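You operate a simulated robot arm through the tools that you are given. There is no shell and no other tool. Be economical: measure what you need, move in short steps, check, and stop when the job is done.

You are at the controls of a simulated robot arm. One attempt, no reset.

Task
Load the yellow cartridge and start console and television.
Fine: the console stays off till the cartridge is in; use the button on the television; once the console is on, press the console button twice.

Only the result counts: the job must be done as asked and must still hold three seconds after the hand-in. Knocking over, shifting, dropping, spilling or breaking anything else fails it.

Robot
A 7-joint arm with a two-finger parallel gripper, fixed in place. Base frame: the origin is at the foot of the arm, x ahead of it, y to its left, z up. Readings come in m, rad, newtons and seconds.
With the tool pointing down near the work surface it reaches from about 0.2 to 0.66 m from the base axis. Its first joint turns from -1.152 to 1.152 rad. Payload 1.57 kg.
The tool frame sits at the grasp point between the pads (the TCP): z along the fingers, y along the line on which they close. The tips reach 0.03 m beyond it. Largest opening 0.11 m; finger width 0.024, thickness 0.012; the body of the gripper, 0.048 by 0.112 m, starts 0.078 m behind the TCP.
Orientation is that of the tool frame in the base frame, as [roll, pitch, yaw] about the fixed x, y, z axes, in that order (R = Rz(yaw) Ry(pitch) Rx(roll)). With the fingers straight down and closing along the base's y, the tool's x points along the base's -x, its y along +y and its z along -z.

Tools
- The arm moves only by the tool arm_command. Its argument "targets" is a list of rows, each an object of numbers (a shift or turn left out is 0, a gripper value left out holds the last): "tx", "ty", "tz": the shift along the tool's x, y, z in m; "rx", "ry", "rz": the turn, a rotation vector about the tool's x, y, z in degrees; "grip": the closure, from 0 (fully open) to 1 (shut). In form: [{"tx": .., "ty": .., "tz": .., "rx": .., "ry": .., "rz": .., "grip": ..}, ...]. A call has 1 to 10 rows; each row is the pose to reach, as a shift and turn from the pose commanded when the call began, along the tool's axes at that moment. A row lasts 0.2 s, in which the tool goes at most 0.05 m and 0.15 rad; a call with a longer step from one row to the next is refused whole, and so is a gripper value outside its range. Where a pose cannot be reached the arm comes as near as it can. A force on the tool above 40 N (or 10 N above the force at the start of the call, whichever is more), or a blocked arm, ends the call early, and 0.2 s more pass. The fingers move at their own pace (about 0.108 m/s each) and stop on an object; they squeeze with about 32 N. The grip force told is the motor's: it shows also when the fingers shut on nothing. Time passes only in rows, and 0.2 s behind the last, so rows that repeat a pose let the fingers close. It gives the time, the measured TCP pose, the force on the tool (base axes), the opening and the grip force at its end, in the units of the frame above (readings bear some noise), with the torque about the TCP (base axes, N m) and any sound that the robot's microphone picked up.
- Cameras (640 x 400 px; columns grow to the right, rows downward): "scene" is fixed at [0.1571, -0.3986, 1.3943]; the picture's right is [0.76, -0.64, 0.00], its down [-0.49, -0.58, -0.65] and it looks along [0.42, 0.50, -0.76] (base axes); focal length 292 px, centre (320, 200). "wrist" rides on the gripper at [0.07, 0.016, -0.141] in the tool frame; the picture's right is [-0.23, 0.97, 0.00], its down [-0.86, -0.20, -0.48] and it looks along [-0.47, -0.11, 0.88] (tool axes); focal length 222 px, centre (320, 200).
- capture(camera): a new picture of that camera. It takes no simulated time.
- pixel_to_xyz(camera, pixels): there is no depth. For up to 12 entries [column, row, z] of the newest picture of that camera ("zoom" is the newest enlarged one), the place [x, y] in the base frame at which the ray of that pixel passes the height z, good to about 0.003 m, but the place of the scene camera against the robot may be out by one fixed shift of up to 0.018 m in any direction. It takes no simulated time.
- close_up(camera, box): a new picture of the part [left, top, right, bottom] of that camera's present view, enlarged. It takes no simulated time.
- finish_job(): hands the job in; it is judged then, once.

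Keep the steps short. Do not move on a guess: measure, check each grasp and each placing, and mend mistakes. In all there are 80 turns and 38 pictures (those below and enlarged ones count). Leave the gripper open and the arm clear of the work at the hand-in unless told otherwise, and finish with a single line.

The tools are called by a JSON object that holds its "method" and its "body". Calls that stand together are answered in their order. arm_command: Moves the arm, as the interface text tells. Its arguments: {"type":"object","properties":{"targets":{"type":"array","items":{"type":"object","properties":{"tx":{"type":"number"},"ty":{"type":"number"},"tz":{"type":"number"},"rx":{"type":"number"},"ry":{"type":"number"},"rz":{"type":"number"},"grip":{"type":"number"}}}}},"required":["targets"]} The other tools are called the same way: capture (camera) takes a picture; pixel_to_xyz (camera, pixels) gives the place at which the rays of pixels pass given heights; close_up (camera, box) takes an enlarged picture of a part of a camera's view; finish_job () hands the job in.

At the start:

```text
clock: 0.0
tool_pos: [0.3915, 0.2174, 1.0436]
tool_rot: [-3.142, -0.001, 3.141]
ft_force: [0.3, -1.1, -0.1]
ft_torque: [0.01, 0.01, -0.01]
width: 0.11
gripper_force: 0.1
```

scene: 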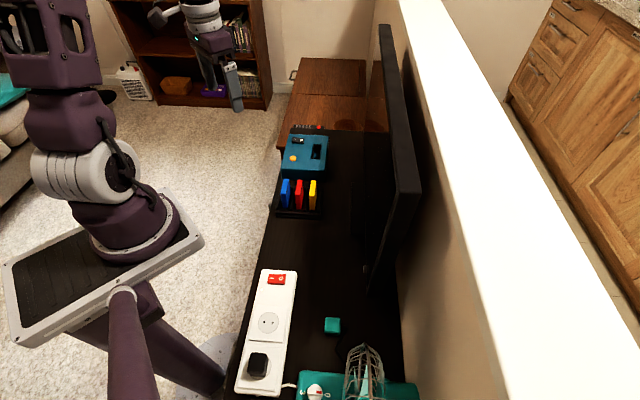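
wrist: 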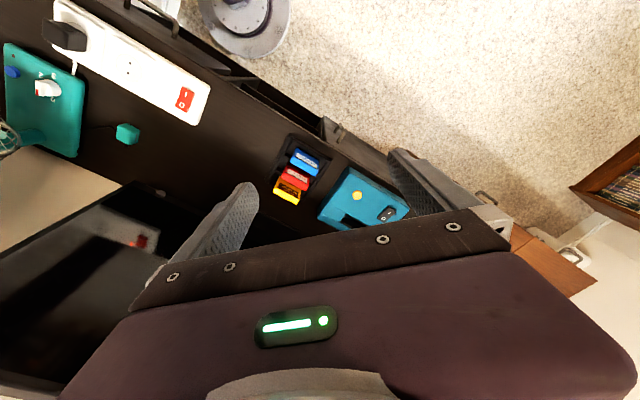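

I see the teal-blue console near scene (305,150), three cartridges in a tray near (298,195), the TV at (395,150), and a power strip with a red switch at (277,280). I'll look closer first.

{"method": "close_up", "body": {"camera": "scene", "box": [255, 115, 355, 225]}}

{"method": "close_up", "body": {"camera": "scene", "box": [220, 250, 440, 400]}}

{"method": "close_up", "body": {"camera": "wrist", "box": [230, 110, 450, 240]}}

```text
3.64 times, centred on (305, 170) of scene
```

zoom: 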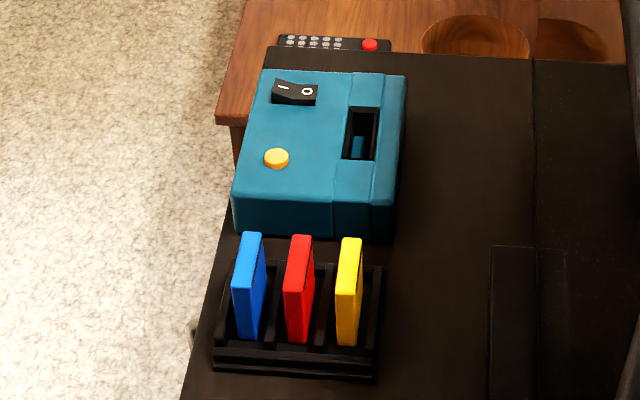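

```text
2.67 times, centred on (330, 325) of scene
```

zoom: 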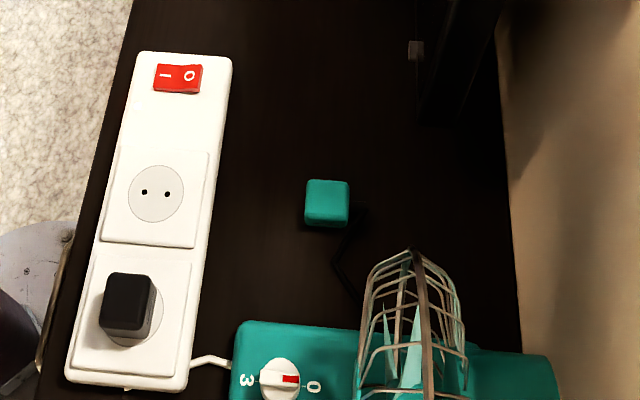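

```text
2.91 times, centred on (340, 175) of wrist
```

zoom: 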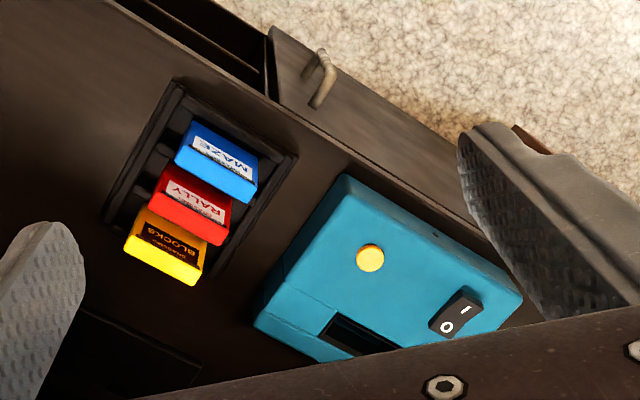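

To find the work height, I'll intersect the rays of the console's round yellow button (scene 293,158; wrist 357,194) and the strip's red switch (scene 277,279; wrist 185,99).

{"method": "pixel_to_xyz", "body": {"camera": "scene", "pixels": [[292.9, 158.0, 0.0], [292.9, 158.0, 0.1], [292.9, 158.0, 0.2], [292.9, 158.0, 0.4], [277, 279, 0.0], [277, 279, 0.2], [277, 279, 0.4]]}}

{"method": "pixel_to_xyz", "body": {"camera": "wrist", "pixels": [[356.8, 194.6, 0.0], [356.8, 194.6, 0.1], [356.8, 194.6, 0.2], [356.8, 194.6, 0.4], [185, 99, 0.0], [185, 99, 0.2], [185, 99, 0.4]]}}

```text
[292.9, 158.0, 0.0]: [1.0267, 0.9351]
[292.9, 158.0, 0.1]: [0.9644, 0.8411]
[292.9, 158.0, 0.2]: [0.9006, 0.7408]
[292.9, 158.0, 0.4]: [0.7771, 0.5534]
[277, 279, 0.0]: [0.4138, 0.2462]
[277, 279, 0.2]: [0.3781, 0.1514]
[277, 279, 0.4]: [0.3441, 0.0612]
```

```text
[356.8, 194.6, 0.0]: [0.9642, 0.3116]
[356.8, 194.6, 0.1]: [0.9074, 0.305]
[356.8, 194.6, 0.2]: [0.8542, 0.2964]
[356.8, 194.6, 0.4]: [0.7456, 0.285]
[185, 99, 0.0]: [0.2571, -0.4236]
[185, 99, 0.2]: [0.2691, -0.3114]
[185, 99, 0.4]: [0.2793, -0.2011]
```

Rays meet near z≈0.70 for the console top and ≈0.65 for the strip. Measuring the key features in the wrist and scene at plausible heights.

{"method": "pixel_to_xyz", "body": {"camera": "zoom", "pixels": [[369, 257, 0.7], [455, 313, 0.7], [345, 176, 0.7], [522, 296, 0.7], [255, 324, 0.7], [162, 270, 0.7], [162, 270, 0.72], [217, 195, 0.72], [190, 232, 0.72], [175, 80, 0.64], [296, 156, 0.64], [103, 217, 0.64]]}}

{"method": "pixel_to_xyz", "body": {"camera": "scene", "pixels": [[292.9, 158.0, 0.7], [297.5, 140, 0.7], [331.5, 145.3, 0.7], [330.4, 158.5, 0.7], [313.5, 181.0, 0.7], [313.5, 181.0, 0.72], [299.5, 180, 0.72], [286, 179, 0.72], [277, 217, 0.63], [320, 219, 0.63], [329, 131, 0.63], [362, 268, 0.72]]}}

```text
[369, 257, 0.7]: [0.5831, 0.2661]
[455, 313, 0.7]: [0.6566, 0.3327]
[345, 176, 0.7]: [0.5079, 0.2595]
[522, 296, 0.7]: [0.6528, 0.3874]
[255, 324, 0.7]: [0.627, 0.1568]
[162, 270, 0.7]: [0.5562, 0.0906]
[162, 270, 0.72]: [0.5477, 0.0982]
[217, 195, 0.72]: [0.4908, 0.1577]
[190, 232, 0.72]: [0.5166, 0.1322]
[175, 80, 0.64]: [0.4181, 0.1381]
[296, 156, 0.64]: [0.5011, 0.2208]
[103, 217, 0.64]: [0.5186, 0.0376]
```

```text
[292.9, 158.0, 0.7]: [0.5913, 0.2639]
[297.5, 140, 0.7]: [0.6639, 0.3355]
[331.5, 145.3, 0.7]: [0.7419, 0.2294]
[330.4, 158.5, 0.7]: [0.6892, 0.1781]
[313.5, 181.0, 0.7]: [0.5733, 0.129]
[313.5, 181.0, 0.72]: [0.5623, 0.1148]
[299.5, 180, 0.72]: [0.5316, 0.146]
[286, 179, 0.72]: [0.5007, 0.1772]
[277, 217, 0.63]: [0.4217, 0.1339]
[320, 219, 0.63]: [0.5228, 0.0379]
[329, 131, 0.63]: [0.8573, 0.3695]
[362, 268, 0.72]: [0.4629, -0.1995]
```

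The table is at 45° to the base axes; the yellow cartridge is near (0.55,0.10), and its thin side faces along (0.707,-0.707). I'll turn the tool +45° about its z so the fingers close along the cartridge's width, and come a bit nearer for a better look.

{"method": "arm_command", "body": {"targets": [{"rz": 7.5, "tx": -0.008, "ty": -0.003, "tz": 0.013}, {"rz": 15, "tx": -0.016, "ty": -0.006, "tz": 0.026}, {"rz": 22.5, "tx": -0.024, "ty": -0.009, "tz": 0.04}, {"rz": 30, "tx": -0.032, "ty": -0.012, "tz": 0.055}, {"rz": 37.5, "tx": -0.04, "ty": -0.016, "tz": 0.07}, {"rz": 45, "tx": -0.05, "ty": -0.02, "tz": 0.09}, {"rz": 45, "tx": -0.05, "ty": -0.02, "tz": 0.09}]}}

{"method": "capture", "body": {"camera": "wrist"}}

```text
clock: 1.6
tool_pos: [0.4409, 0.1973, 0.9523]
tool_rot: [3.141, -0.001, 2.356]
ft_force: [-0.4, -0.3, -0.3]
ft_torque: [0.01, -0.01, 0.02]
width: 0.1096
gripper_force: 0.1
```

```text
32 pictures are left
```

wrist: 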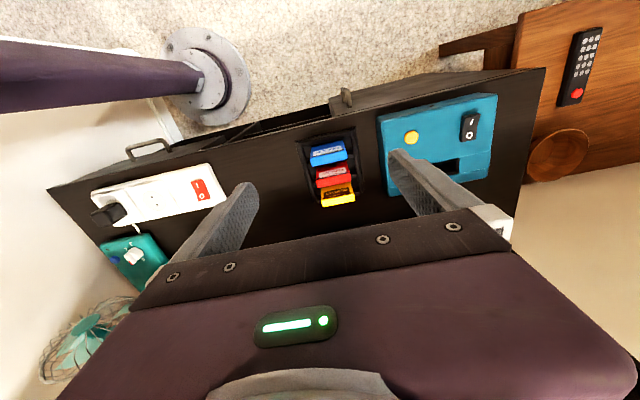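

Good alignment. Enlarging the rack and console.

{"method": "close_up", "body": {"camera": "wrist", "box": [290, 85, 510, 225]}}

```text
2.86 times, centred on (400, 155) of wrist
```

zoom: 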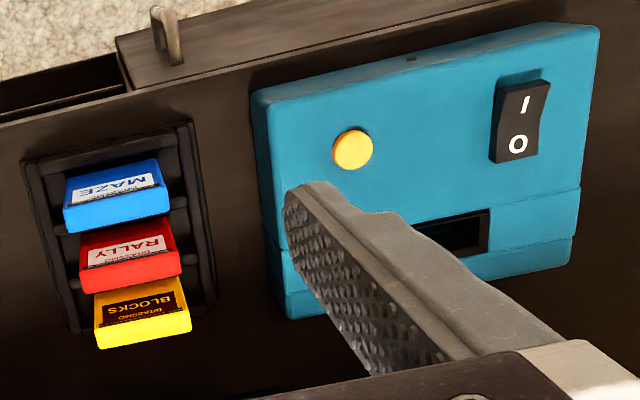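

Triangulating the yellow cartridge's top corners: wrist zoom (97,327),(100,348),(188,312),(192,332); scene (309.7,195.5) and (316.3,180.4). Also the slot and rocker.

{"method": "pixel_to_xyz", "body": {"camera": "zoom", "pixels": [[97, 327, 0.7], [97, 327, 0.72], [100, 348, 0.7], [100, 348, 0.72], [188, 312, 0.7], [192, 332, 0.7], [352, 150, 0.705], [526, 103, 0.7], [517, 145, 0.7], [488, 212, 0.7], [489, 246, 0.7], [420, 228, 0.7]]}}

{"method": "pixel_to_xyz", "body": {"camera": "scene", "pixels": [[309.7, 195.5, 0.7], [309.7, 195.5, 0.72], [316.3, 180.4, 0.7], [316.3, 180.4, 0.72], [315.5, 196, 0.7], [311, 180.4, 0.7], [328.5, 158.5, 0.7], [335.5, 158.5, 0.7], [336.0, 144.5, 0.7], [330.5, 144.5, 0.7]]}}

```text
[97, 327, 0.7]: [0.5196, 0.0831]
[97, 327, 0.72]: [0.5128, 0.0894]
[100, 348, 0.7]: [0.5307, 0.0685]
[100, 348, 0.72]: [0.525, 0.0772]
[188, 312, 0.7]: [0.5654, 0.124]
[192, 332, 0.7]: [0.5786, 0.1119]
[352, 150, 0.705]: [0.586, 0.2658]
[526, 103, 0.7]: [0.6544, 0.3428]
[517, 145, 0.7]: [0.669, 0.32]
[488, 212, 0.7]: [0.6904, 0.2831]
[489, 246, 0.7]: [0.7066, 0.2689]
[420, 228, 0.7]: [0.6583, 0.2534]
```

```text
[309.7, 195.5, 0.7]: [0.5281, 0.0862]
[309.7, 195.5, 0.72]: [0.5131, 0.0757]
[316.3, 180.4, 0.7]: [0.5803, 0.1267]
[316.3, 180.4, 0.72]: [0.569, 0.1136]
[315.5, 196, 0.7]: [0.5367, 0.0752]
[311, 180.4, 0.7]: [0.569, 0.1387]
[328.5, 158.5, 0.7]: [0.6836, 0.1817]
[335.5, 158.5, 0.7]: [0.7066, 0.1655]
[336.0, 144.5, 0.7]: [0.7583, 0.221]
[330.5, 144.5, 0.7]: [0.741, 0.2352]
```

I see I misconverted the slot's scene pixels earlier; the correct slot centre is scene (316,151). I need to know where the TV stands and where its button is, so I enlarge it.

{"method": "close_up", "body": {"camera": "scene", "box": [320, 20, 440, 310]}}

{"method": "close_up", "body": {"camera": "scene", "box": [330, 220, 420, 300]}}

{"method": "pixel_to_xyz", "body": {"camera": "scene", "pixels": [[316.0, 151.0, 0.7], [313.0, 158.5, 0.7], [316.5, 144.5, 0.7], [364, 268, 0.64], [364, 268, 0.68], [364, 268, 0.72], [418, 190, 1.0], [418, 190, 0.9], [382, 25, 1.0], [382, 25, 0.9], [394, 190, 0.9]]}}

```text
1.38 times, centred on (380, 165) of scene
```

zoom: 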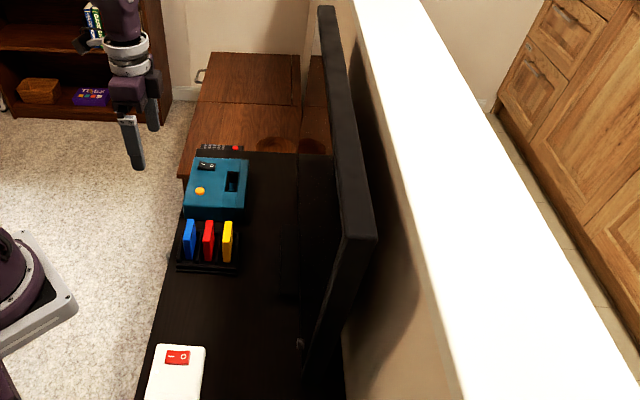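

```text
5.00 times, centred on (375, 260) of scene
```

zoom: 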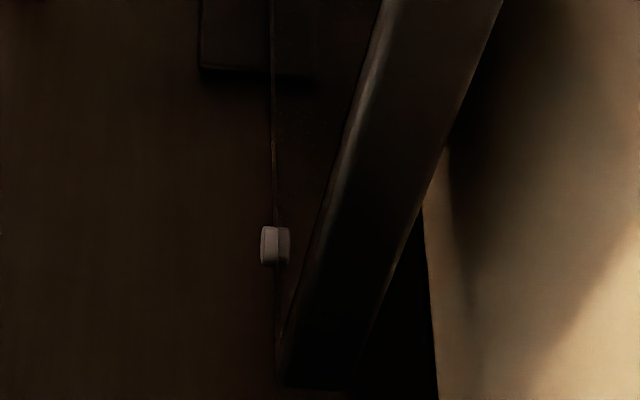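

```text
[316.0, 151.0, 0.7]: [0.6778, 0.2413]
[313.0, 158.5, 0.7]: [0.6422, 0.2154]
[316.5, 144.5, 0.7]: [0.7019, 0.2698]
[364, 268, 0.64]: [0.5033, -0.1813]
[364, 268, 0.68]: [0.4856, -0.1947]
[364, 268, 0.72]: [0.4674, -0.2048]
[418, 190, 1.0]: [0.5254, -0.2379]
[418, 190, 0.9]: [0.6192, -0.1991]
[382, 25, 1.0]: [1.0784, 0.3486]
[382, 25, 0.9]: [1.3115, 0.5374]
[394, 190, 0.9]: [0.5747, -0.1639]
```

The TV's front plane is at about 0.48 along (0.707,-0.707), well clear of the slot (0.30); its small light button sits low near (0.49,-0.19). The slot is about 0.72 m from the base, so I test the reach high above it first.

{"method": "arm_command", "body": {"targets": [{"tx": -0.02, "ty": 0.033, "tz": 0.008}, {"tx": -0.04, "ty": 0.066, "tz": 0.016}, {"tx": -0.06, "ty": 0.1, "tz": 0.025}, {"tx": -0.08, "ty": 0.133, "tz": 0.033}, {"tx": -0.1, "ty": 0.166, "tz": 0.042}, {"tx": -0.126, "ty": 0.2, "tz": 0.05}, {"tx": -0.126, "ty": 0.2, "tz": 0.05}]}}

```text
clock: 3.2
tool_pos: [0.6392, 0.2438, 0.9078]
tool_rot: [-3.14, 0.0, 2.355]
ft_force: [0.1, -0.1, -0.1]
ft_torque: [0.0, 0.0, 0.02]
width: 0.1103
gripper_force: 0.0
out of reach, approached as far as the arm can: row 6, 7
```

Reach ended at r≈0.684 at this height. I check whether it's more at lower height (still well above the console, tips at 0.79).

{"method": "arm_command", "body": {"targets": [{"tz": 0.04}, {"tz": 0.08}, {"tz": 0.08}]}}

{"method": "capture", "body": {"camera": "wrist"}}

```text
clock: 4.0
tool_pos: [0.6399, 0.2478, 0.8268]
tool_rot: [3.141, 0.001, 2.357]
ft_force: [0.3, 0.0, 0.0]
ft_torque: [0.0, 0.0, -0.01]
width: 0.1103
gripper_force: 0.0
```

```text
28 pictures are left
```

wrist: 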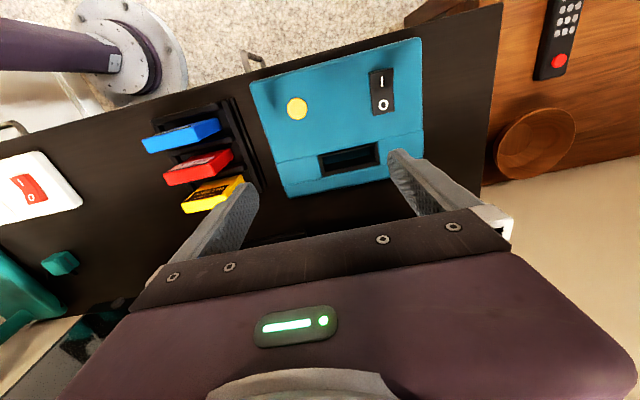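

{"method": "close_up", "body": {"camera": "wrist", "box": [240, 30, 440, 210]}}

{"method": "close_up", "body": {"camera": "wrist", "box": [130, 90, 290, 220]}}

```text
2.22 times, centred on (340, 120) of wrist
```

zoom: 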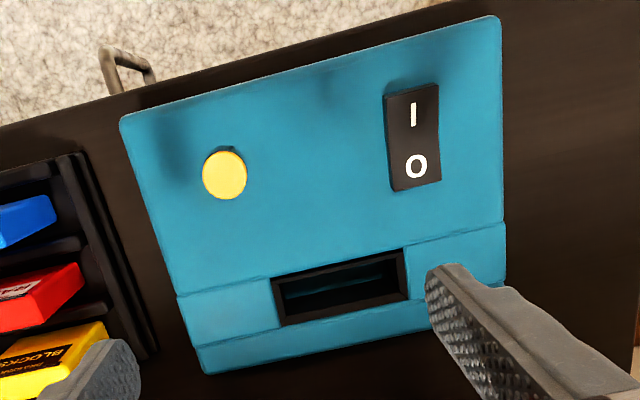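

```text
3.08 times, centred on (210, 155) of wrist
```

zoom: 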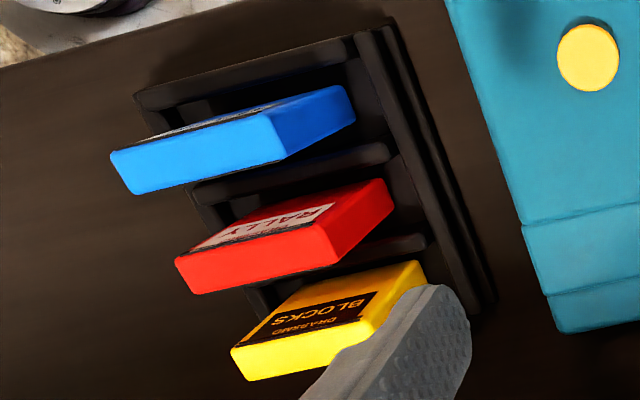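

Measuring slot frame corners, button and rocker from the present wrist picture at z 0.70, with 0.68 for a sensitivity check.

{"method": "pixel_to_xyz", "body": {"camera": "wrist", "pixels": [[317.5, 156.0, 0.7], [376.9, 142.5, 0.7], [379.6, 164.1, 0.7], [322, 176.3, 0.7], [349, 159.2, 0.7], [349, 159.2, 0.68], [296.8, 108.3, 0.7], [296.8, 108.3, 0.68], [381.9, 81.7, 0.7], [383.2, 105.1, 0.7], [391.6, 68, 0.7], [424, 154, 0.63]]}}

```text
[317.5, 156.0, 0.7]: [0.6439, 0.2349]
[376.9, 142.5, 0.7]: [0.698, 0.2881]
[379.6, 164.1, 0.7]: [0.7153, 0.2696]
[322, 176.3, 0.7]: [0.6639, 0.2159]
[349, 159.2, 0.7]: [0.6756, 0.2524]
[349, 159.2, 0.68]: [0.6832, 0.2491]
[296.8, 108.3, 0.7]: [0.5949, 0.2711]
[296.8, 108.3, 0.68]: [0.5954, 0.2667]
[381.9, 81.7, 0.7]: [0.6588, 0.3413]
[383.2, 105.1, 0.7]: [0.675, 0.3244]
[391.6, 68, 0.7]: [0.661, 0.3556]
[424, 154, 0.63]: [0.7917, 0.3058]
```

Comparing rays from two arm poses puts the button top at z≈0.678, so the console top is ≈0.675 and the slot centre ≈(0.688,0.248). Now the cartridge tops and their gaps from this view.

{"method": "pixel_to_xyz", "body": {"camera": "wrist", "pixels": [[181.4, 203.7, 0.7], [181.4, 203.7, 0.68], [163.0, 173.8, 0.68], [169.4, 185.2, 0.68], [141.8, 139.4, 0.68], [149.9, 152.7, 0.68], [208.4, 162.5, 0.68], [215.8, 176.1, 0.68], [224.6, 193.3, 0.68], [193.1, 127.4, 0.68], [198.6, 141.4, 0.68], [185.6, 213.4, 0.68]]}}

```text
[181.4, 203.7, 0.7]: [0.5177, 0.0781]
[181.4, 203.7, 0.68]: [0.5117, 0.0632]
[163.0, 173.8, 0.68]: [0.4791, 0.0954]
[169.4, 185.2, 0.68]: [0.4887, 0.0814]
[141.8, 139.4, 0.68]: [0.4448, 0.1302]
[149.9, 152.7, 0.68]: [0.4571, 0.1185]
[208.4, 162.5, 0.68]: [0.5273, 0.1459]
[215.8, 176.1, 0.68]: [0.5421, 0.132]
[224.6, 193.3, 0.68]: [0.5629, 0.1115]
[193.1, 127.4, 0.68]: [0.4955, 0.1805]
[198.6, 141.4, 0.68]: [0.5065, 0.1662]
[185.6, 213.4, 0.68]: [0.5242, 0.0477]
```

Cartridge top ≈0.707, its centre ≈(0.545,0.101), gaps between cartridges ≈28 mm: enough for a finger. Since the slot is at r≈0.73, I need the tool leaning outward, so I'll grip across the thin side (closing along (0.707,-0.707)) with a tilt. First retreat up and turn −90°.

{"method": "arm_command", "body": {"targets": [{"tx": 0, "ty": -0.013, "tz": -0.02, "rz": -8}, {"tx": 0, "ty": -0.027, "tz": -0.04, "rz": -16}, {"tx": 0, "ty": -0.04, "tz": -0.053, "rz": -24}, {"ty": -0.055, "tz": -0.053, "rz": -32}, {"ty": -0.07, "tz": -0.053, "rz": -40}, {"ty": -0.085, "tz": -0.053, "rz": -48}, {"ty": -0.1, "tz": -0.053, "rz": -56}, {"ty": -0.115, "tz": -0.053, "rz": -64}, {"tx": -0.003, "ty": -0.125, "tz": -0.053, "rz": -72}, {"tx": -0.006, "ty": -0.133, "tz": -0.053, "rz": -80}]}}

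```text
clock: 6.2
tool_pos: [0.55, 0.1465, 0.8814]
tool_rot: [-3.14, 0.001, -2.526]
ft_force: [0.4, 0.0, 0.3]
ft_torque: [-0.04, -0.01, 0.01]
width: 0.11
gripper_force: 0.1
```

Finish the turn to yaw −135°.

{"method": "arm_command", "body": {"targets": [{"rz": -5}, {"rz": -9.7}]}}

{"method": "arm_command", "body": {"targets": [{"ry": -7}, {"ry": -14}, {"ry": -20}, {"ry": -20}]}}

```text
clock: 6.8
tool_pos: [0.5499, 0.147, 0.8831]
tool_rot: [-3.141, -0.001, -2.361]
ft_force: [0.0, -0.4, -0.5]
ft_torque: [0.02, -0.01, 0.01]
width: 0.1101
gripper_force: 0.2
```

```text
clock: 7.8
tool_pos: [0.5503, 0.146, 0.8826]
tool_rot: [-3.141, 0.351, -2.362]
ft_force: [0.4, 0.3, 0.3]
ft_torque: [0.01, -0.04, 0.0]
width: 0.11
gripper_force: 0.1
```

Test of the reach above the slot, with the 20° lean, at z≈0.80 (tips ≈0.77, clear of the console).

{"method": "arm_command", "body": {"targets": [{"tx": -0.0265, "ty": -0.005, "tz": 0.0267}, {"tx": -0.053, "ty": -0.01, "tz": 0.0533}, {"tx": -0.0794, "ty": -0.015, "tz": 0.08}, {"tx": -0.1059, "ty": -0.02, "tz": 0.1066}, {"tx": -0.1324, "ty": -0.025, "tz": 0.1333}, {"tx": -0.1324, "ty": -0.025, "tz": 0.1333}]}}

{"method": "capture", "body": {"camera": "wrist"}}

```text
clock: 9.2
tool_pos: [0.6895, 0.2491, 0.8027]
tool_rot: [3.141, 0.349, -2.361]
ft_force: [0.6, 0.4, -0.1]
ft_torque: [-0.01, 0.0, 0.0]
width: 0.1097
gripper_force: 0.1
```

```text
25 pictures are left
```

wrist: 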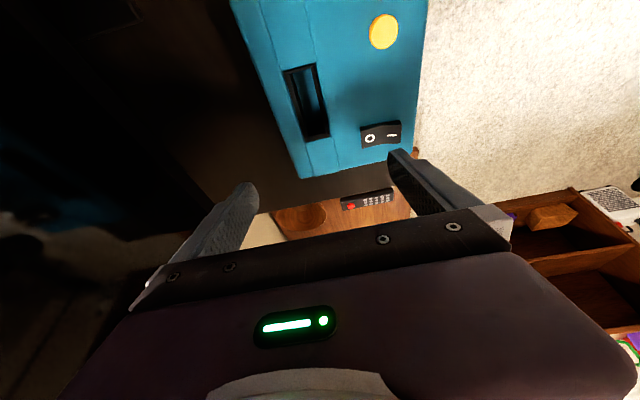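

The lean makes it reachable. I enlarge the slot to measure it precisely from here.

{"method": "close_up", "body": {"camera": "wrist", "box": [230, 0, 430, 190]}}

```text
2.11 times, centred on (330, 95) of wrist
```

zoom: 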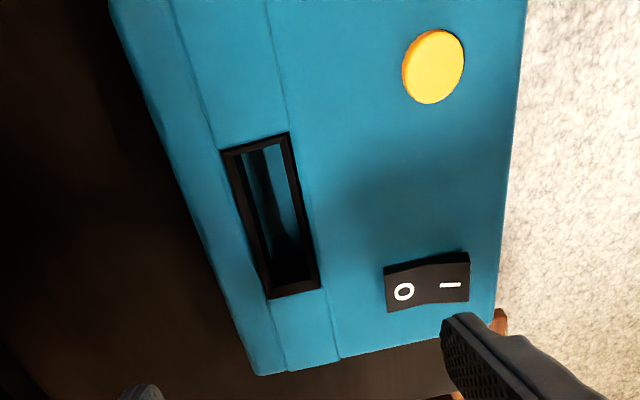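

{"method": "pixel_to_xyz", "body": {"camera": "zoom", "pixels": [[221, 152, 0.675], [290, 132, 0.675], [320, 288, 0.675], [268, 299, 0.675], [233, 154, 0.675], [284, 138, 0.675], [313, 282, 0.675], [272, 290, 0.675], [433, 66, 0.678], [404, 291, 0.68], [450, 285, 0.68], [272, 220, 0.675]]}}

```text
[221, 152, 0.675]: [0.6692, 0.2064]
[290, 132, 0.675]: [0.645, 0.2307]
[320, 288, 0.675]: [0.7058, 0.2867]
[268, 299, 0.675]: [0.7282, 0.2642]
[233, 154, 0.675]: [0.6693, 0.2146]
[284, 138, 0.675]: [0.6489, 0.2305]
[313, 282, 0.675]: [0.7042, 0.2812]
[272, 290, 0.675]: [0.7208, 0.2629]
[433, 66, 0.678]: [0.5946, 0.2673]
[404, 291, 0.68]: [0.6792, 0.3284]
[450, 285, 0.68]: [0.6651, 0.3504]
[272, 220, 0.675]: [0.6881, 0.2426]
```

Slot centre ≈(0.686,0.247), button (0.595,0.267). Now back over the yellow cartridge at z≈0.79 with the fingers narrowed to about 34 mm.

{"method": "arm_command", "body": {"targets": [{"tx": 0.04, "ty": -0.001, "tz": -0.012, "grip": 0.69}, {"tx": 0.08, "ty": -0.001, "tz": -0.024}, {"tx": 0.12, "ty": -0.002, "tz": -0.036}, {"tx": 0.16, "ty": -0.003, "tz": -0.048}, {"tx": 0.1987, "ty": -0.003, "tz": -0.0585}, {"tx": 0.1987, "ty": -0.003, "tz": -0.0585}]}}

{"method": "close_up", "body": {"camera": "wrist", "box": [190, 60, 450, 240]}}

```text
clock: 10.6
tool_pos: [0.5431, 0.1002, 0.7899]
tool_rot: [3.14, 0.348, -2.362]
ft_force: [0.3, 0.1, 0.5]
ft_torque: [0.02, 0.03, 0.0]
width: 0.0341
gripper_force: 0.1
```

```text
2.22 times, centred on (320, 150) of wrist
```

zoom: 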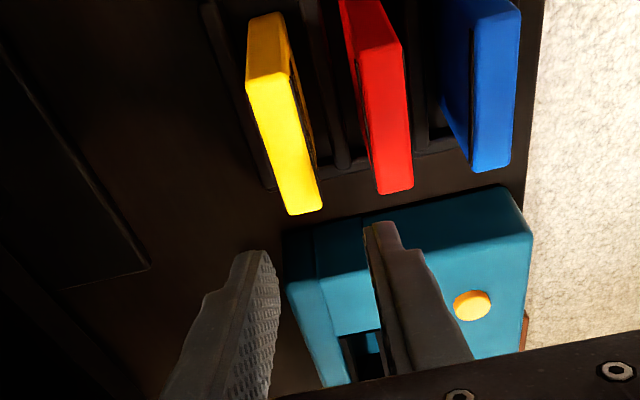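

Measuring the yellow top corners (246,82), (287,73), (322,207), (290,214) and red top's (360,57),(378,193).

{"method": "pixel_to_xyz", "body": {"camera": "zoom", "pixels": [[246, 82, 0.707], [287, 73, 0.707], [322, 207, 0.707], [290, 214, 0.707], [360, 57, 0.707], [378, 193, 0.707], [246, 82, 0.7], [290, 214, 0.7], [322, 207, 0.7], [287, 73, 0.7]]}}

```text
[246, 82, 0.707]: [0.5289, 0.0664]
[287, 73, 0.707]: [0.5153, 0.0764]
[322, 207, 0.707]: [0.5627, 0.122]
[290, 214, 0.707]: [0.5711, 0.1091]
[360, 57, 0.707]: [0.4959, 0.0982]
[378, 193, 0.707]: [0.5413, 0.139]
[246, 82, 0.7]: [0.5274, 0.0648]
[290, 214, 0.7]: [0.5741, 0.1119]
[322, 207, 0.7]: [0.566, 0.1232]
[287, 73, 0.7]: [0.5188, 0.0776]
```

Yellow centre ≈ (0.5445,0.0935), so I shift 5 mm and narrow to 28 mm, then go down to TCP z≈0.709 (tips ≈0.677, above the rack dividers) in steps.

{"method": "arm_command", "body": {"targets": [{"ty": -0.005, "grip": 0.745}, {"tx": 0.01, "ty": -0.005, "tz": 0.025}, {"tx": 0.0155, "ty": -0.005, "tz": 0.038}, {"tx": 0.0155, "ty": -0.005, "tz": 0.038}]}}

{"method": "close_up", "body": {"camera": "wrist", "box": [190, 80, 450, 240]}}

```text
clock: 11.6
tool_pos: [0.546, 0.0952, 0.7484]
tool_rot: [3.141, 0.349, -2.361]
ft_force: [0.1, -0.3, 0.1]
ft_torque: [0.0, -0.02, 0.0]
width: 0.028
gripper_force: 0.0
```

```text
2.46 times, centred on (320, 160) of wrist
```

zoom: 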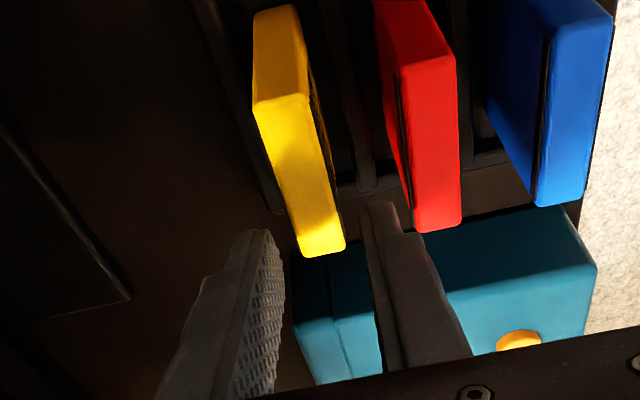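

{"method": "pixel_to_xyz", "body": {"camera": "zoom", "pixels": [[253, 105, 0.707], [310, 95, 0.707], [345, 246, 0.707], [302, 257, 0.707]]}}

```text
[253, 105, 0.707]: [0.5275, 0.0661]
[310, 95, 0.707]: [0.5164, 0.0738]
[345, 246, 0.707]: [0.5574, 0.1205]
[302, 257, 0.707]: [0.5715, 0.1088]
```

Centre ≈(0.543,0.092); sideways aligned. Lowering the last 39 mm, then closing.

{"method": "arm_command", "body": {"targets": [{"tx": 0.006, "tz": 0.012}, {"tx": 0.0115, "tz": 0.024}, {"tx": 0.0171, "tz": 0.0353}, {"tx": 0.0171, "tz": 0.0353}]}}

{"method": "close_up", "body": {"camera": "wrist", "box": [190, 80, 450, 240]}}

```text
clock: 12.6
tool_pos: [0.5454, 0.0913, 0.7087]
tool_rot: [-3.141, 0.348, -2.361]
ft_force: [-0.2, 0.1, -0.4]
ft_torque: [-0.03, -0.01, -0.01]
width: 0.0283
gripper_force: 0.0
```

```text
2.46 times, centred on (320, 160) of wrist
```

zoom: 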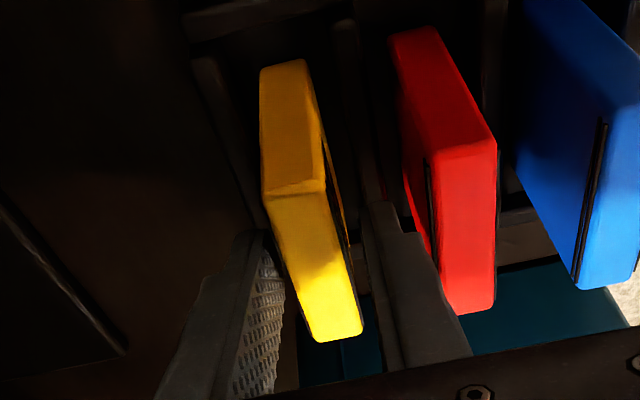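

The fingers straddle the yellow cartridge. Closing.

{"method": "arm_command", "body": {"targets": [{"grip": 1}, {"grip": 1}, {"grip": 1}]}}

```text
clock: 13.4
tool_pos: [0.5439, 0.0916, 0.7098]
tool_rot: [3.14, 0.347, -2.363]
ft_force: [-0.1, -0.7, 0.0]
ft_torque: [0.03, -0.01, -0.01]
width: 0.0172
gripper_force: 31.9
```

Gripped at 17 mm with 32 N. Lifting straight up 90 mm.

{"method": "arm_command", "body": {"targets": [{"tx": -0.0068, "tz": -0.0188}, {"tx": -0.0137, "tz": -0.0376}, {"tx": -0.0205, "tz": -0.0564}, {"tx": -0.0308, "tz": -0.0846}, {"tx": -0.0308, "tz": -0.0846}]}}

{"method": "capture", "body": {"camera": "wrist"}}

{"method": "close_up", "body": {"camera": "scene", "box": [240, 90, 400, 230]}}

```text
clock: 14.6
tool_pos: [0.5445, 0.0918, 0.8012]
tool_rot: [3.141, 0.349, -2.361]
ft_force: [-0.5, -0.2, -0.5]
ft_torque: [0.0, 0.02, -0.01]
width: 0.017
gripper_force: 31.9
```

```text
20 pictures are left
```

wrist: 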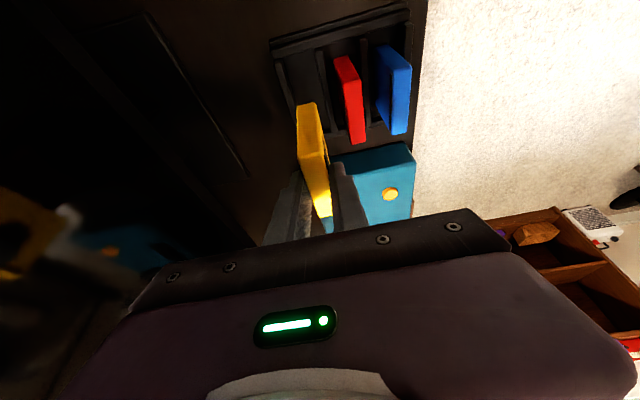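

```text
2.86 times, centred on (320, 160) of scene
```

zoom: 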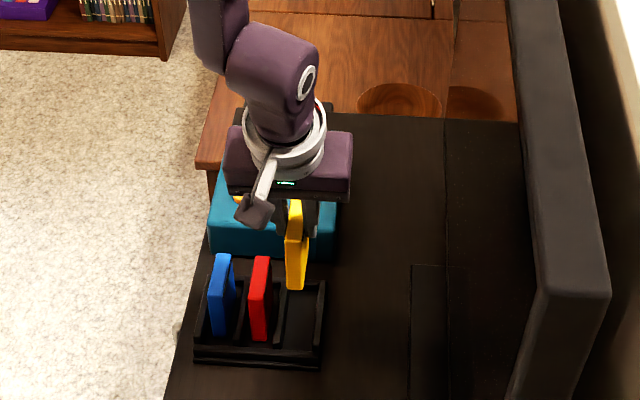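

Held upright and firm, neighbours untouched. Carrying it over the slot at z≈0.81.

{"method": "arm_command", "body": {"targets": [{"tx": -0.0335, "ty": 0.0016, "tz": 0.0104}, {"tx": -0.067, "ty": 0.0032, "tz": 0.0208}, {"tx": -0.1005, "ty": 0.0048, "tz": 0.0312}, {"tx": -0.134, "ty": 0.0065, "tz": 0.0417}, {"tx": -0.1674, "ty": 0.0081, "tz": 0.0521}, {"tx": -0.2009, "ty": 0.0097, "tz": 0.0625}, {"tx": -0.2009, "ty": 0.0097, "tz": 0.0625}]}}

{"method": "close_up", "body": {"camera": "wrist", "box": [210, 20, 430, 220]}}

{"method": "close_up", "body": {"camera": "scene", "box": [260, 80, 370, 180]}}

```text
clock: 16.2
tool_pos: [0.6845, 0.2471, 0.8096]
tool_rot: [-3.14, 0.347, -2.362]
ft_force: [-0.5, -0.5, -0.1]
ft_torque: [0.01, 0.0, 0.0]
width: 0.017
gripper_force: 32.0
```

```text
2.00 times, centred on (320, 120) of wrist
```

zoom: 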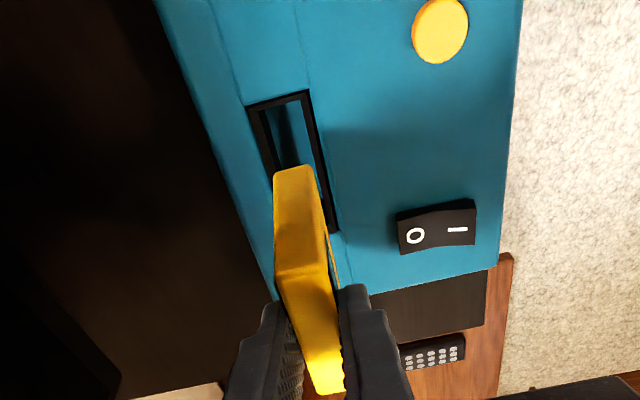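

```text
4.00 times, centred on (315, 130) of scene
```

zoom: 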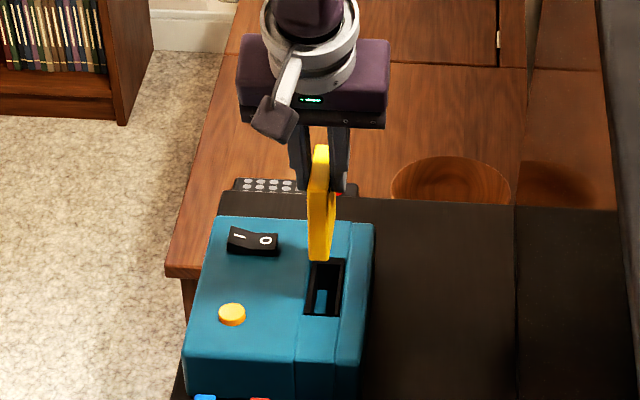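

Checking heights/alignment: bottom edge corners of the cartridge near end at wrist zoom... the newest zoom is the scene one, so I use wrist pixels: (297,105),(316,103) for the bottom, (300,155),(322,150) for the top; slot frame near corners (283,71.5),(314,65.5), far-front (328,136).

{"method": "pixel_to_xyz", "body": {"camera": "wrist", "pixels": [[297.5, 106, 0.735], [316, 103, 0.735], [297.5, 106, 0.72], [316, 103, 0.72], [300, 155, 0.807], [323, 150, 0.807], [284, 72, 0.678], [314, 65, 0.678], [329, 136, 0.678]]}}

```text
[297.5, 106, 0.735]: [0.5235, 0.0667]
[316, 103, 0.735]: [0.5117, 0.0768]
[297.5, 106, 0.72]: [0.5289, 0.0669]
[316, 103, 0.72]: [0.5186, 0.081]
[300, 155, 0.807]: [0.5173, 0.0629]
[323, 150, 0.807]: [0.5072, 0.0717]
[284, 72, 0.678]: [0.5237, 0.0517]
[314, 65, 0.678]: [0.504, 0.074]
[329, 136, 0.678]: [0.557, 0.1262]
```

Sideways and lengthwise the cartridge agrees with the slot within ~2 mm; its bottom is ≈0.73. Lowering 42 mm to just above the slot and looking.

{"method": "arm_command", "body": {"targets": [{"tx": 0.0048, "ty": -0.001, "tz": 0.0132}, {"tx": 0.0096, "ty": -0.001, "tz": 0.0263}, {"tx": 0.0144, "ty": -0.001, "tz": 0.0395}, {"tx": 0.0144, "ty": -0.001, "tz": 0.0395}]}}

{"method": "close_up", "body": {"camera": "wrist", "box": [210, 40, 430, 220]}}

{"method": "close_up", "body": {"camera": "scene", "box": [280, 110, 350, 180]}}

```text
clock: 17.2
tool_pos: [0.6871, 0.2472, 0.7675]
tool_rot: [3.141, 0.35, -2.362]
ft_force: [-0.7, -0.3, -0.4]
ft_torque: [-0.03, 0.02, 0.01]
width: 0.0169
gripper_force: 32.1
```

```text
2.22 times, centred on (320, 130) of wrist
```

zoom: 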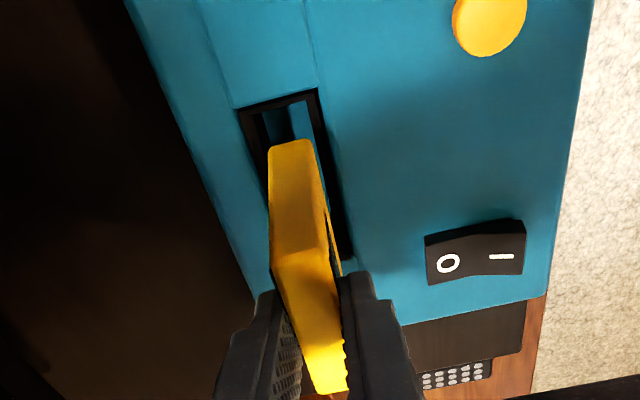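

```text
5.71 times, centred on (315, 145) of scene
```

zoom: 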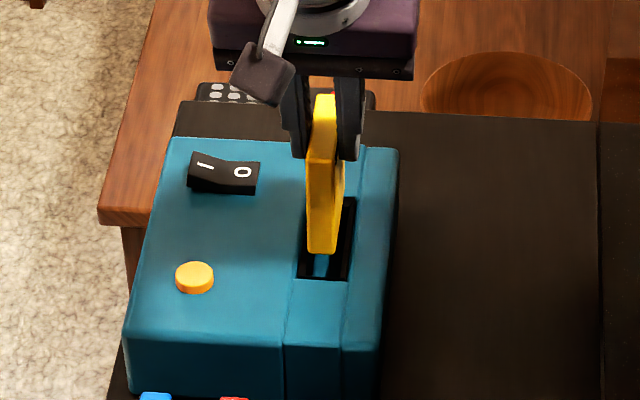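

Bottom is just above the slot, centred in both views. Lowering 20 mm gently, watching the force.

{"method": "arm_command", "body": {"targets": [{"tx": 0.0017, "tz": 0.0047}, {"tx": 0.0034, "tz": 0.0094}, {"tx": 0.0051, "tz": 0.0141}, {"tx": 0.0068, "tz": 0.0188}, {"tx": 0.0068, "tz": 0.0188}]}}

{"method": "close_up", "body": {"camera": "wrist", "box": [210, 40, 430, 220]}}

```text
clock: 18.2
tool_pos: [0.6904, 0.2477, 0.7518]
tool_rot: [-3.138, 0.354, -2.36]
ft_force: [0.3, 0.1, 6.3]
ft_torque: [0.26, -0.16, -0.01]
width: 0.0172
gripper_force: 32.2
stopped in row 5: the force on the tool passed its limit at 47 N (the readings are from after the stop); the commanded pose is now the measured one
```

```text
2.22 times, centred on (320, 130) of wrist
```

zoom: 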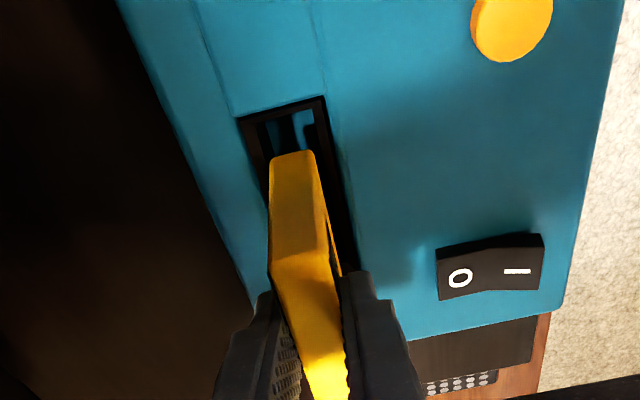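

Contact: torque/force puts the touch at the far end (+u ≈ 4.7 cm), so the cartridge sits a few mm too far along. Lift 4 mm, shift back 7 mm, then lower gently.

{"method": "arm_command", "body": {"targets": [{"tx": -0.0014, "tz": -0.0038}, {"tx": 0.0052, "ty": -0.001, "tz": -0.0062}, {"tx": 0.0066, "ty": -0.001, "tz": -0.0024}, {"tx": 0.0076, "ty": -0.001, "tz": 0.0003}, {"tx": 0.0086, "ty": -0.001, "tz": 0.0032}, {"tx": 0.0097, "ty": -0.001, "tz": 0.006}, {"tx": 0.0107, "ty": -0.001, "tz": 0.0088}, {"tx": 0.0117, "ty": -0.001, "tz": 0.0116}]}}

```text
clock: 19.5
tool_pos: [0.6846, 0.241, 0.7471]
tool_rot: [-3.138, 0.351, -2.361]
ft_force: [-15.1, -8.4, 18.2]
ft_torque: [0.03, 0.54, 0.24]
width: 0.0172
gripper_force: 31.6
stopped in row 6: the force on the tool passed its limit at 45 N (the readings are from after the stop); the commanded pose is now the measured one
```

It's 5 mm lower, with a reaction pushing back along −u and a little −v. Let me look.

{"method": "close_up", "body": {"camera": "wrist", "box": [240, 60, 370, 200]}}

{"method": "close_up", "body": {"camera": "scene", "box": [295, 115, 335, 165]}}

```text
2.86 times, centred on (305, 130) of wrist
```

zoom: 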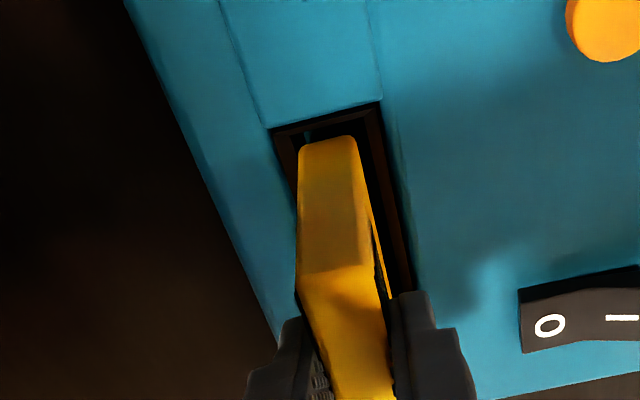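

```text
8.00 times, centred on (315, 140) of scene
```

zoom: 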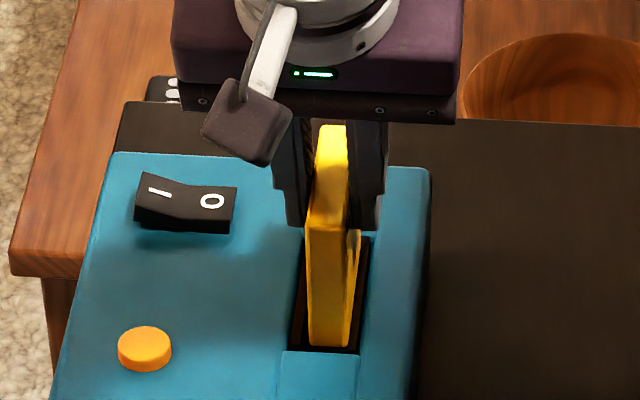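

The touch computed from force and torque is again the far bottom end, slightly on the TV side. Lift 4 mm, shift 4 mm back and 2 mm away from the TV, lower again.

{"method": "arm_command", "body": {"targets": [{"tx": -0.0014, "tz": -0.0038}, {"tx": 0.0024, "ty": 0.002, "tz": -0.0052}, {"tx": 0.0034, "ty": 0.002, "tz": -0.0024}, {"tx": 0.0044, "ty": 0.002, "tz": 0.0004}, {"tx": 0.0054, "ty": 0.002, "tz": 0.0032}, {"tx": 0.0064, "ty": 0.002, "tz": 0.006}, {"tx": 0.0074, "ty": 0.002, "tz": 0.0088}, {"tx": 0.0084, "ty": 0.002, "tz": 0.0116}]}}

```text
clock: 21.3
tool_pos: [0.681, 0.2396, 0.7329]
tool_rot: [-3.138, 0.352, -2.359]
ft_force: [1.4, 0.8, -1.0]
ft_torque: [0.01, -0.01, 0.0]
width: 0.0173
gripper_force: 32.0
```

It's sliding in freely (z 0.733, no force). Continue down 15 mm.

{"method": "arm_command", "body": {"targets": [{"tx": 0.001, "tz": 0.0028}, {"tx": 0.002, "tz": 0.0056}, {"tx": 0.0031, "tz": 0.0085}, {"tx": 0.0041, "tz": 0.0113}, {"tx": 0.0051, "tz": 0.0141}]}}

```text
clock: 22.5
tool_pos: [0.6821, 0.2404, 0.7205]
tool_rot: [-3.137, 0.357, -2.359]
ft_force: [-5.6, -2.9, 25.2]
ft_torque: [-0.62, 0.88, -0.02]
width: 0.0172
gripper_force: 31.7
```

25 N upward now, the touch at the near bottom end. Looking to see if it's seated or tilted.

{"method": "close_up", "body": {"camera": "scene", "box": [290, 110, 340, 170]}}

{"method": "close_up", "body": {"camera": "wrist", "box": [240, 60, 370, 200]}}

```text
6.67 times, centred on (315, 140) of scene
```

zoom: 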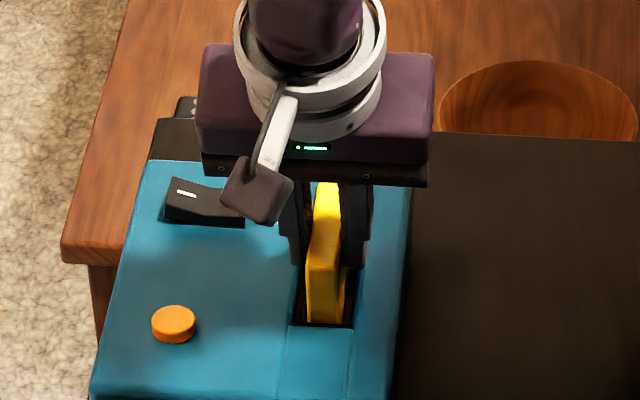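

```text
2.86 times, centred on (305, 130) of wrist
```

zoom: 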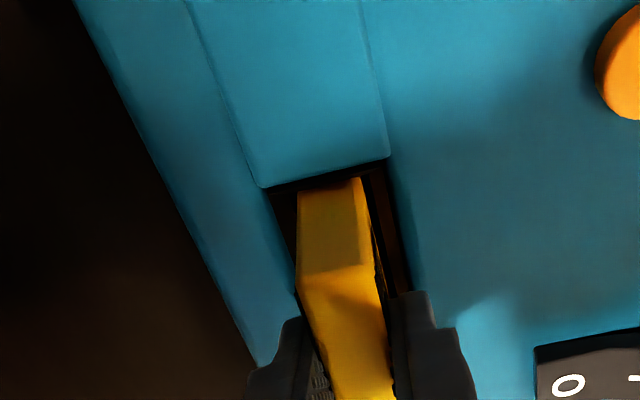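

It is mostly in. I press a few mm more while still holding.

{"method": "arm_command", "body": {"targets": [{"tx": 0.001, "tz": 0.0028}, {"tx": 0.002, "tz": 0.0056}, {"tx": 0.003, "tz": 0.0084}]}}

```text
clock: 23.5
tool_pos: [0.6825, 0.2416, 0.7112]
tool_rot: [-3.138, 0.357, -2.361]
ft_force: [-7.2, -2.2, 12.1]
ft_torque: [-0.15, 0.51, 0.08]
width: 0.0171
gripper_force: 31.9
stopped in row 3: the force on the tool passed its limit at 40 N (the readings are from after the stop); the commanded pose is now the measured one
```

z is now 0.711, the tips near the console top. I release and rise straight up to look.

{"method": "arm_command", "body": {"targets": [{"tx": -0.0007, "tz": -0.0019, "grip": 0.6}, {"tx": -0.0007, "tz": -0.0019, "grip": 0.6}, {"tx": -0.0137, "tz": -0.0376, "grip": 0.6}, {"tx": -0.0274, "tz": -0.0752}, {"tx": -0.0274, "tz": -0.0752}]}}

{"method": "close_up", "body": {"camera": "wrist", "box": [240, 20, 440, 200]}}

```text
clock: 24.7
tool_pos: [0.6812, 0.2401, 0.791]
tool_rot: [-3.139, 0.358, -2.361]
ft_force: [-0.3, 0.0, 0.8]
ft_torque: [0.01, 0.04, 0.01]
width: 0.0442
gripper_force: 0.0
```

```text
2.22 times, centred on (340, 110) of wrist
```

zoom: 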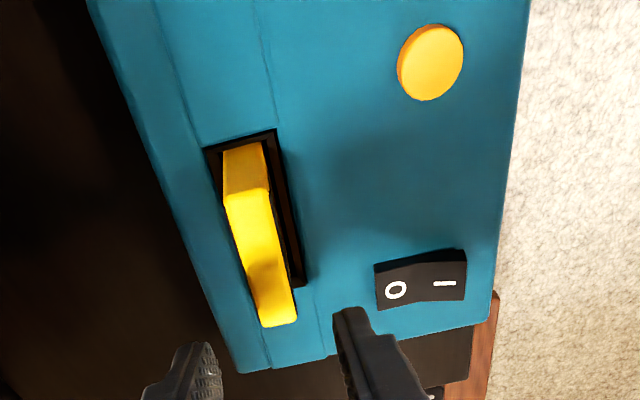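

In the slot. Measuring the top: near corners (224,198),(268,190), far (262,326),(297,319); button (430,63) as check.

{"method": "pixel_to_xyz", "body": {"camera": "zoom", "pixels": [[224, 198, 0.7], [268, 190, 0.7], [262, 326, 0.7], [297, 319, 0.7], [224, 198, 0.69], [268, 190, 0.69], [262, 326, 0.69], [297, 319, 0.69], [430, 63, 0.678], [224, 150, 0.675], [278, 130, 0.675]]}}

```text
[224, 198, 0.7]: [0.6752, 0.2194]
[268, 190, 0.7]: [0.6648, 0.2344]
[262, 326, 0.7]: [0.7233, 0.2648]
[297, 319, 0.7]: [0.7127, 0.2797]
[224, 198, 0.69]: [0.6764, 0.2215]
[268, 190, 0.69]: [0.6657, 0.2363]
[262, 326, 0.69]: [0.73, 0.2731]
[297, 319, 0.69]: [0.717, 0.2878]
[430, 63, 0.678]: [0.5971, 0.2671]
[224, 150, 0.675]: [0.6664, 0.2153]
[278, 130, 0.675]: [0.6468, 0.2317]
```

The top is level at ≈0.708. Now push it from above with shut fingers to make sure it is seated: contact expected at TCP ≈0.74.

{"method": "arm_command", "body": {"targets": [{"tx": -0.0089, "tz": 0.0032, "grip": 1}, {"tx": -0.0089, "tz": 0.0032, "grip": 1}, {"tx": -0.002, "tz": 0.0224}, {"tx": 0.0051, "tz": 0.0417}, {"tx": 0.0061, "tz": 0.0445}, {"tx": 0.0071, "tz": 0.0473}, {"tx": 0.0081, "tz": 0.0501}, {"tx": 0.0091, "tz": 0.0529}, {"tx": 0.0101, "tz": 0.0557}, {"tx": 0.0111, "tz": 0.0585}]}}

```text
clock: 26.1
tool_pos: [0.692, 0.2492, 0.7513]
tool_rot: [-3.136, 0.368, -2.363]
ft_force: [-3.2, 0.5, 9.2]
ft_torque: [0.02, 0.07, -0.06]
width: 0.0001
gripper_force: 21.1
stopped in row 6: the force on the tool passed its limit at 44 N (the readings are from after the stop); the commanded pose is now the measured one
```

Contact at TCP 0.751 (top ≈0.719). Press again slowly.

{"method": "arm_command", "body": {"targets": [{"tx": 0.0007, "tz": 0.0019}, {"tx": 0.0014, "tz": 0.0038}, {"tx": 0.002, "tz": 0.0056}, {"tx": 0.0024, "tz": 0.0066}, {"tx": 0.0027, "tz": 0.0075}, {"tx": 0.0031, "tz": 0.0085}]}}

```text
clock: 26.6
tool_pos: [0.6958, 0.2479, 0.7487]
tool_rot: [-3.13, 0.372, -2.361]
ft_force: [1.4, 1.6, 5.5]
ft_torque: [0.04, -0.02, 0.04]
width: 0.0
gripper_force: 21.2
stopped in row 2: the force on the tool passed its limit at 44 N (the readings are from after the stop); the commanded pose is now the measured one
```

Let me lift and look at the seating from both cameras.

{"method": "arm_command", "body": {"targets": [{"tx": 0.0, "tz": -0.03}, {"tx": 0.02, "tz": -0.06}, {"tx": 0.05, "tz": -0.08}, {"tx": 0.08, "tz": -0.1}, {"tx": 0.08, "tz": -0.1}]}}

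{"method": "close_up", "body": {"camera": "wrist", "box": [240, 60, 440, 230]}}

{"method": "close_up", "body": {"camera": "scene", "box": [285, 120, 345, 175]}}

```text
clock: 27.8
tool_pos: [0.6149, 0.1698, 0.8132]
tool_rot: [-3.131, 0.369, -2.363]
ft_force: [0.2, 0.4, 0.3]
ft_torque: [0.04, 0.01, 0.04]
width: 0.0
gripper_force: 21.6
```

```text
2.35 times, centred on (340, 145) of wrist
```

zoom: 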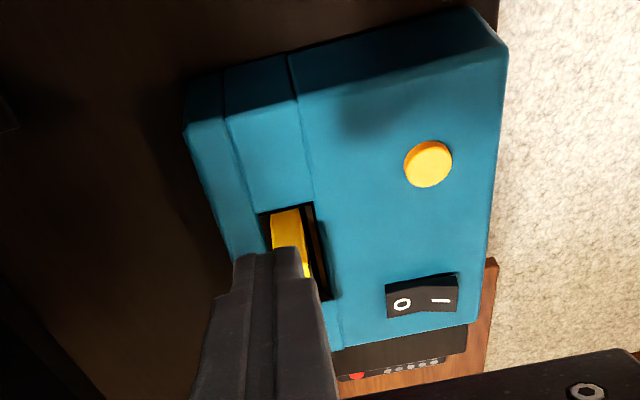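

```text
7.27 times, centred on (315, 148) of scene
```

zoom: 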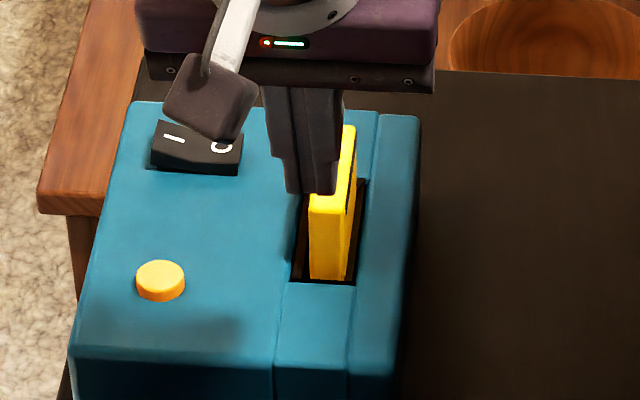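

The cartridge protrudes evenly ~4 cm; from its 77 mm height and the slot floor depth (~35 mm seen before) it is bottomed, and 44 N didn't move it. Next: the rocker, "I" side up at ≈(0.664,0.349), r≈0.75. Tilt 10° more, then go above it.

{"method": "arm_command", "body": {"targets": [{"ry": -5}, {"ry": -10}, {"ry": -10}]}}

{"method": "arm_command", "body": {"targets": [{"tx": -0.0267, "ty": 0.019, "tz": 0.0161}, {"tx": -0.0534, "ty": 0.038, "tz": 0.0322}, {"tx": -0.0801, "ty": 0.057, "tz": 0.0483}, {"tx": -0.1068, "ty": 0.076, "tz": 0.0644}, {"tx": -0.1335, "ty": 0.095, "tz": 0.0805}, {"tx": -0.1209, "ty": 0.095, "tz": 0.1015}, {"tx": -0.1209, "ty": 0.095, "tz": 0.1015}]}}

{"method": "capture", "body": {"camera": "wrist"}}

```text
clock: 28.6
tool_pos: [0.6149, 0.171, 0.8132]
tool_rot: [-3.131, 0.546, -2.36]
ft_force: [0.0, -0.2, 0.2]
ft_torque: [0.04, -0.03, 0.02]
width: 0.0001
gripper_force: 21.1
```

```text
clock: 30.2
tool_pos: [0.6614, 0.3483, 0.7884]
tool_rot: [-3.132, 0.544, -2.359]
ft_force: [0.5, 0.6, 0.7]
ft_torque: [-0.01, 0.03, 0.01]
width: 0.0002
gripper_force: 21.1
```

```text
6 pictures are left
```

wrist: 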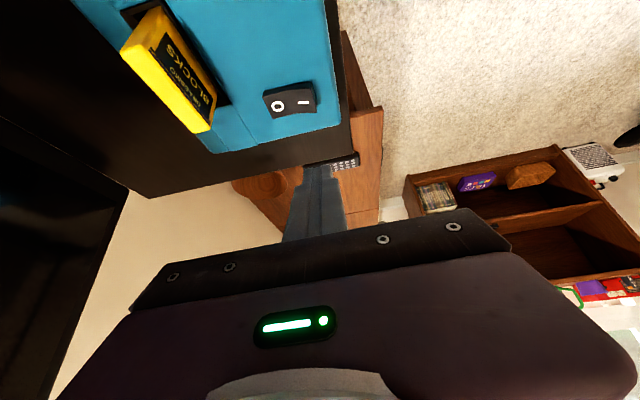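

{"method": "pixel_to_xyz", "body": {"camera": "wrist", "pixels": [[303, 102, 0.68], [278, 106, 0.68], [303, 102, 0.69], [264, 93, 0.68], [313, 83, 0.69], [316, 110, 0.69], [122, 50, 0.715], [197, 132, 0.715], [213, 126, 0.715], [161, 8, 0.715]]}}

```text
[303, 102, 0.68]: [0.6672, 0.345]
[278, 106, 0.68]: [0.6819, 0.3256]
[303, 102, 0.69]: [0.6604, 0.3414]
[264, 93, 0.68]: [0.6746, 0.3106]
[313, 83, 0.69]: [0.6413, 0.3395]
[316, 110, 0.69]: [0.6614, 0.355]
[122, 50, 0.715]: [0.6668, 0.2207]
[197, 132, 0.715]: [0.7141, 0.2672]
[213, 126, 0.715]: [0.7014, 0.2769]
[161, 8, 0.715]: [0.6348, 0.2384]
```

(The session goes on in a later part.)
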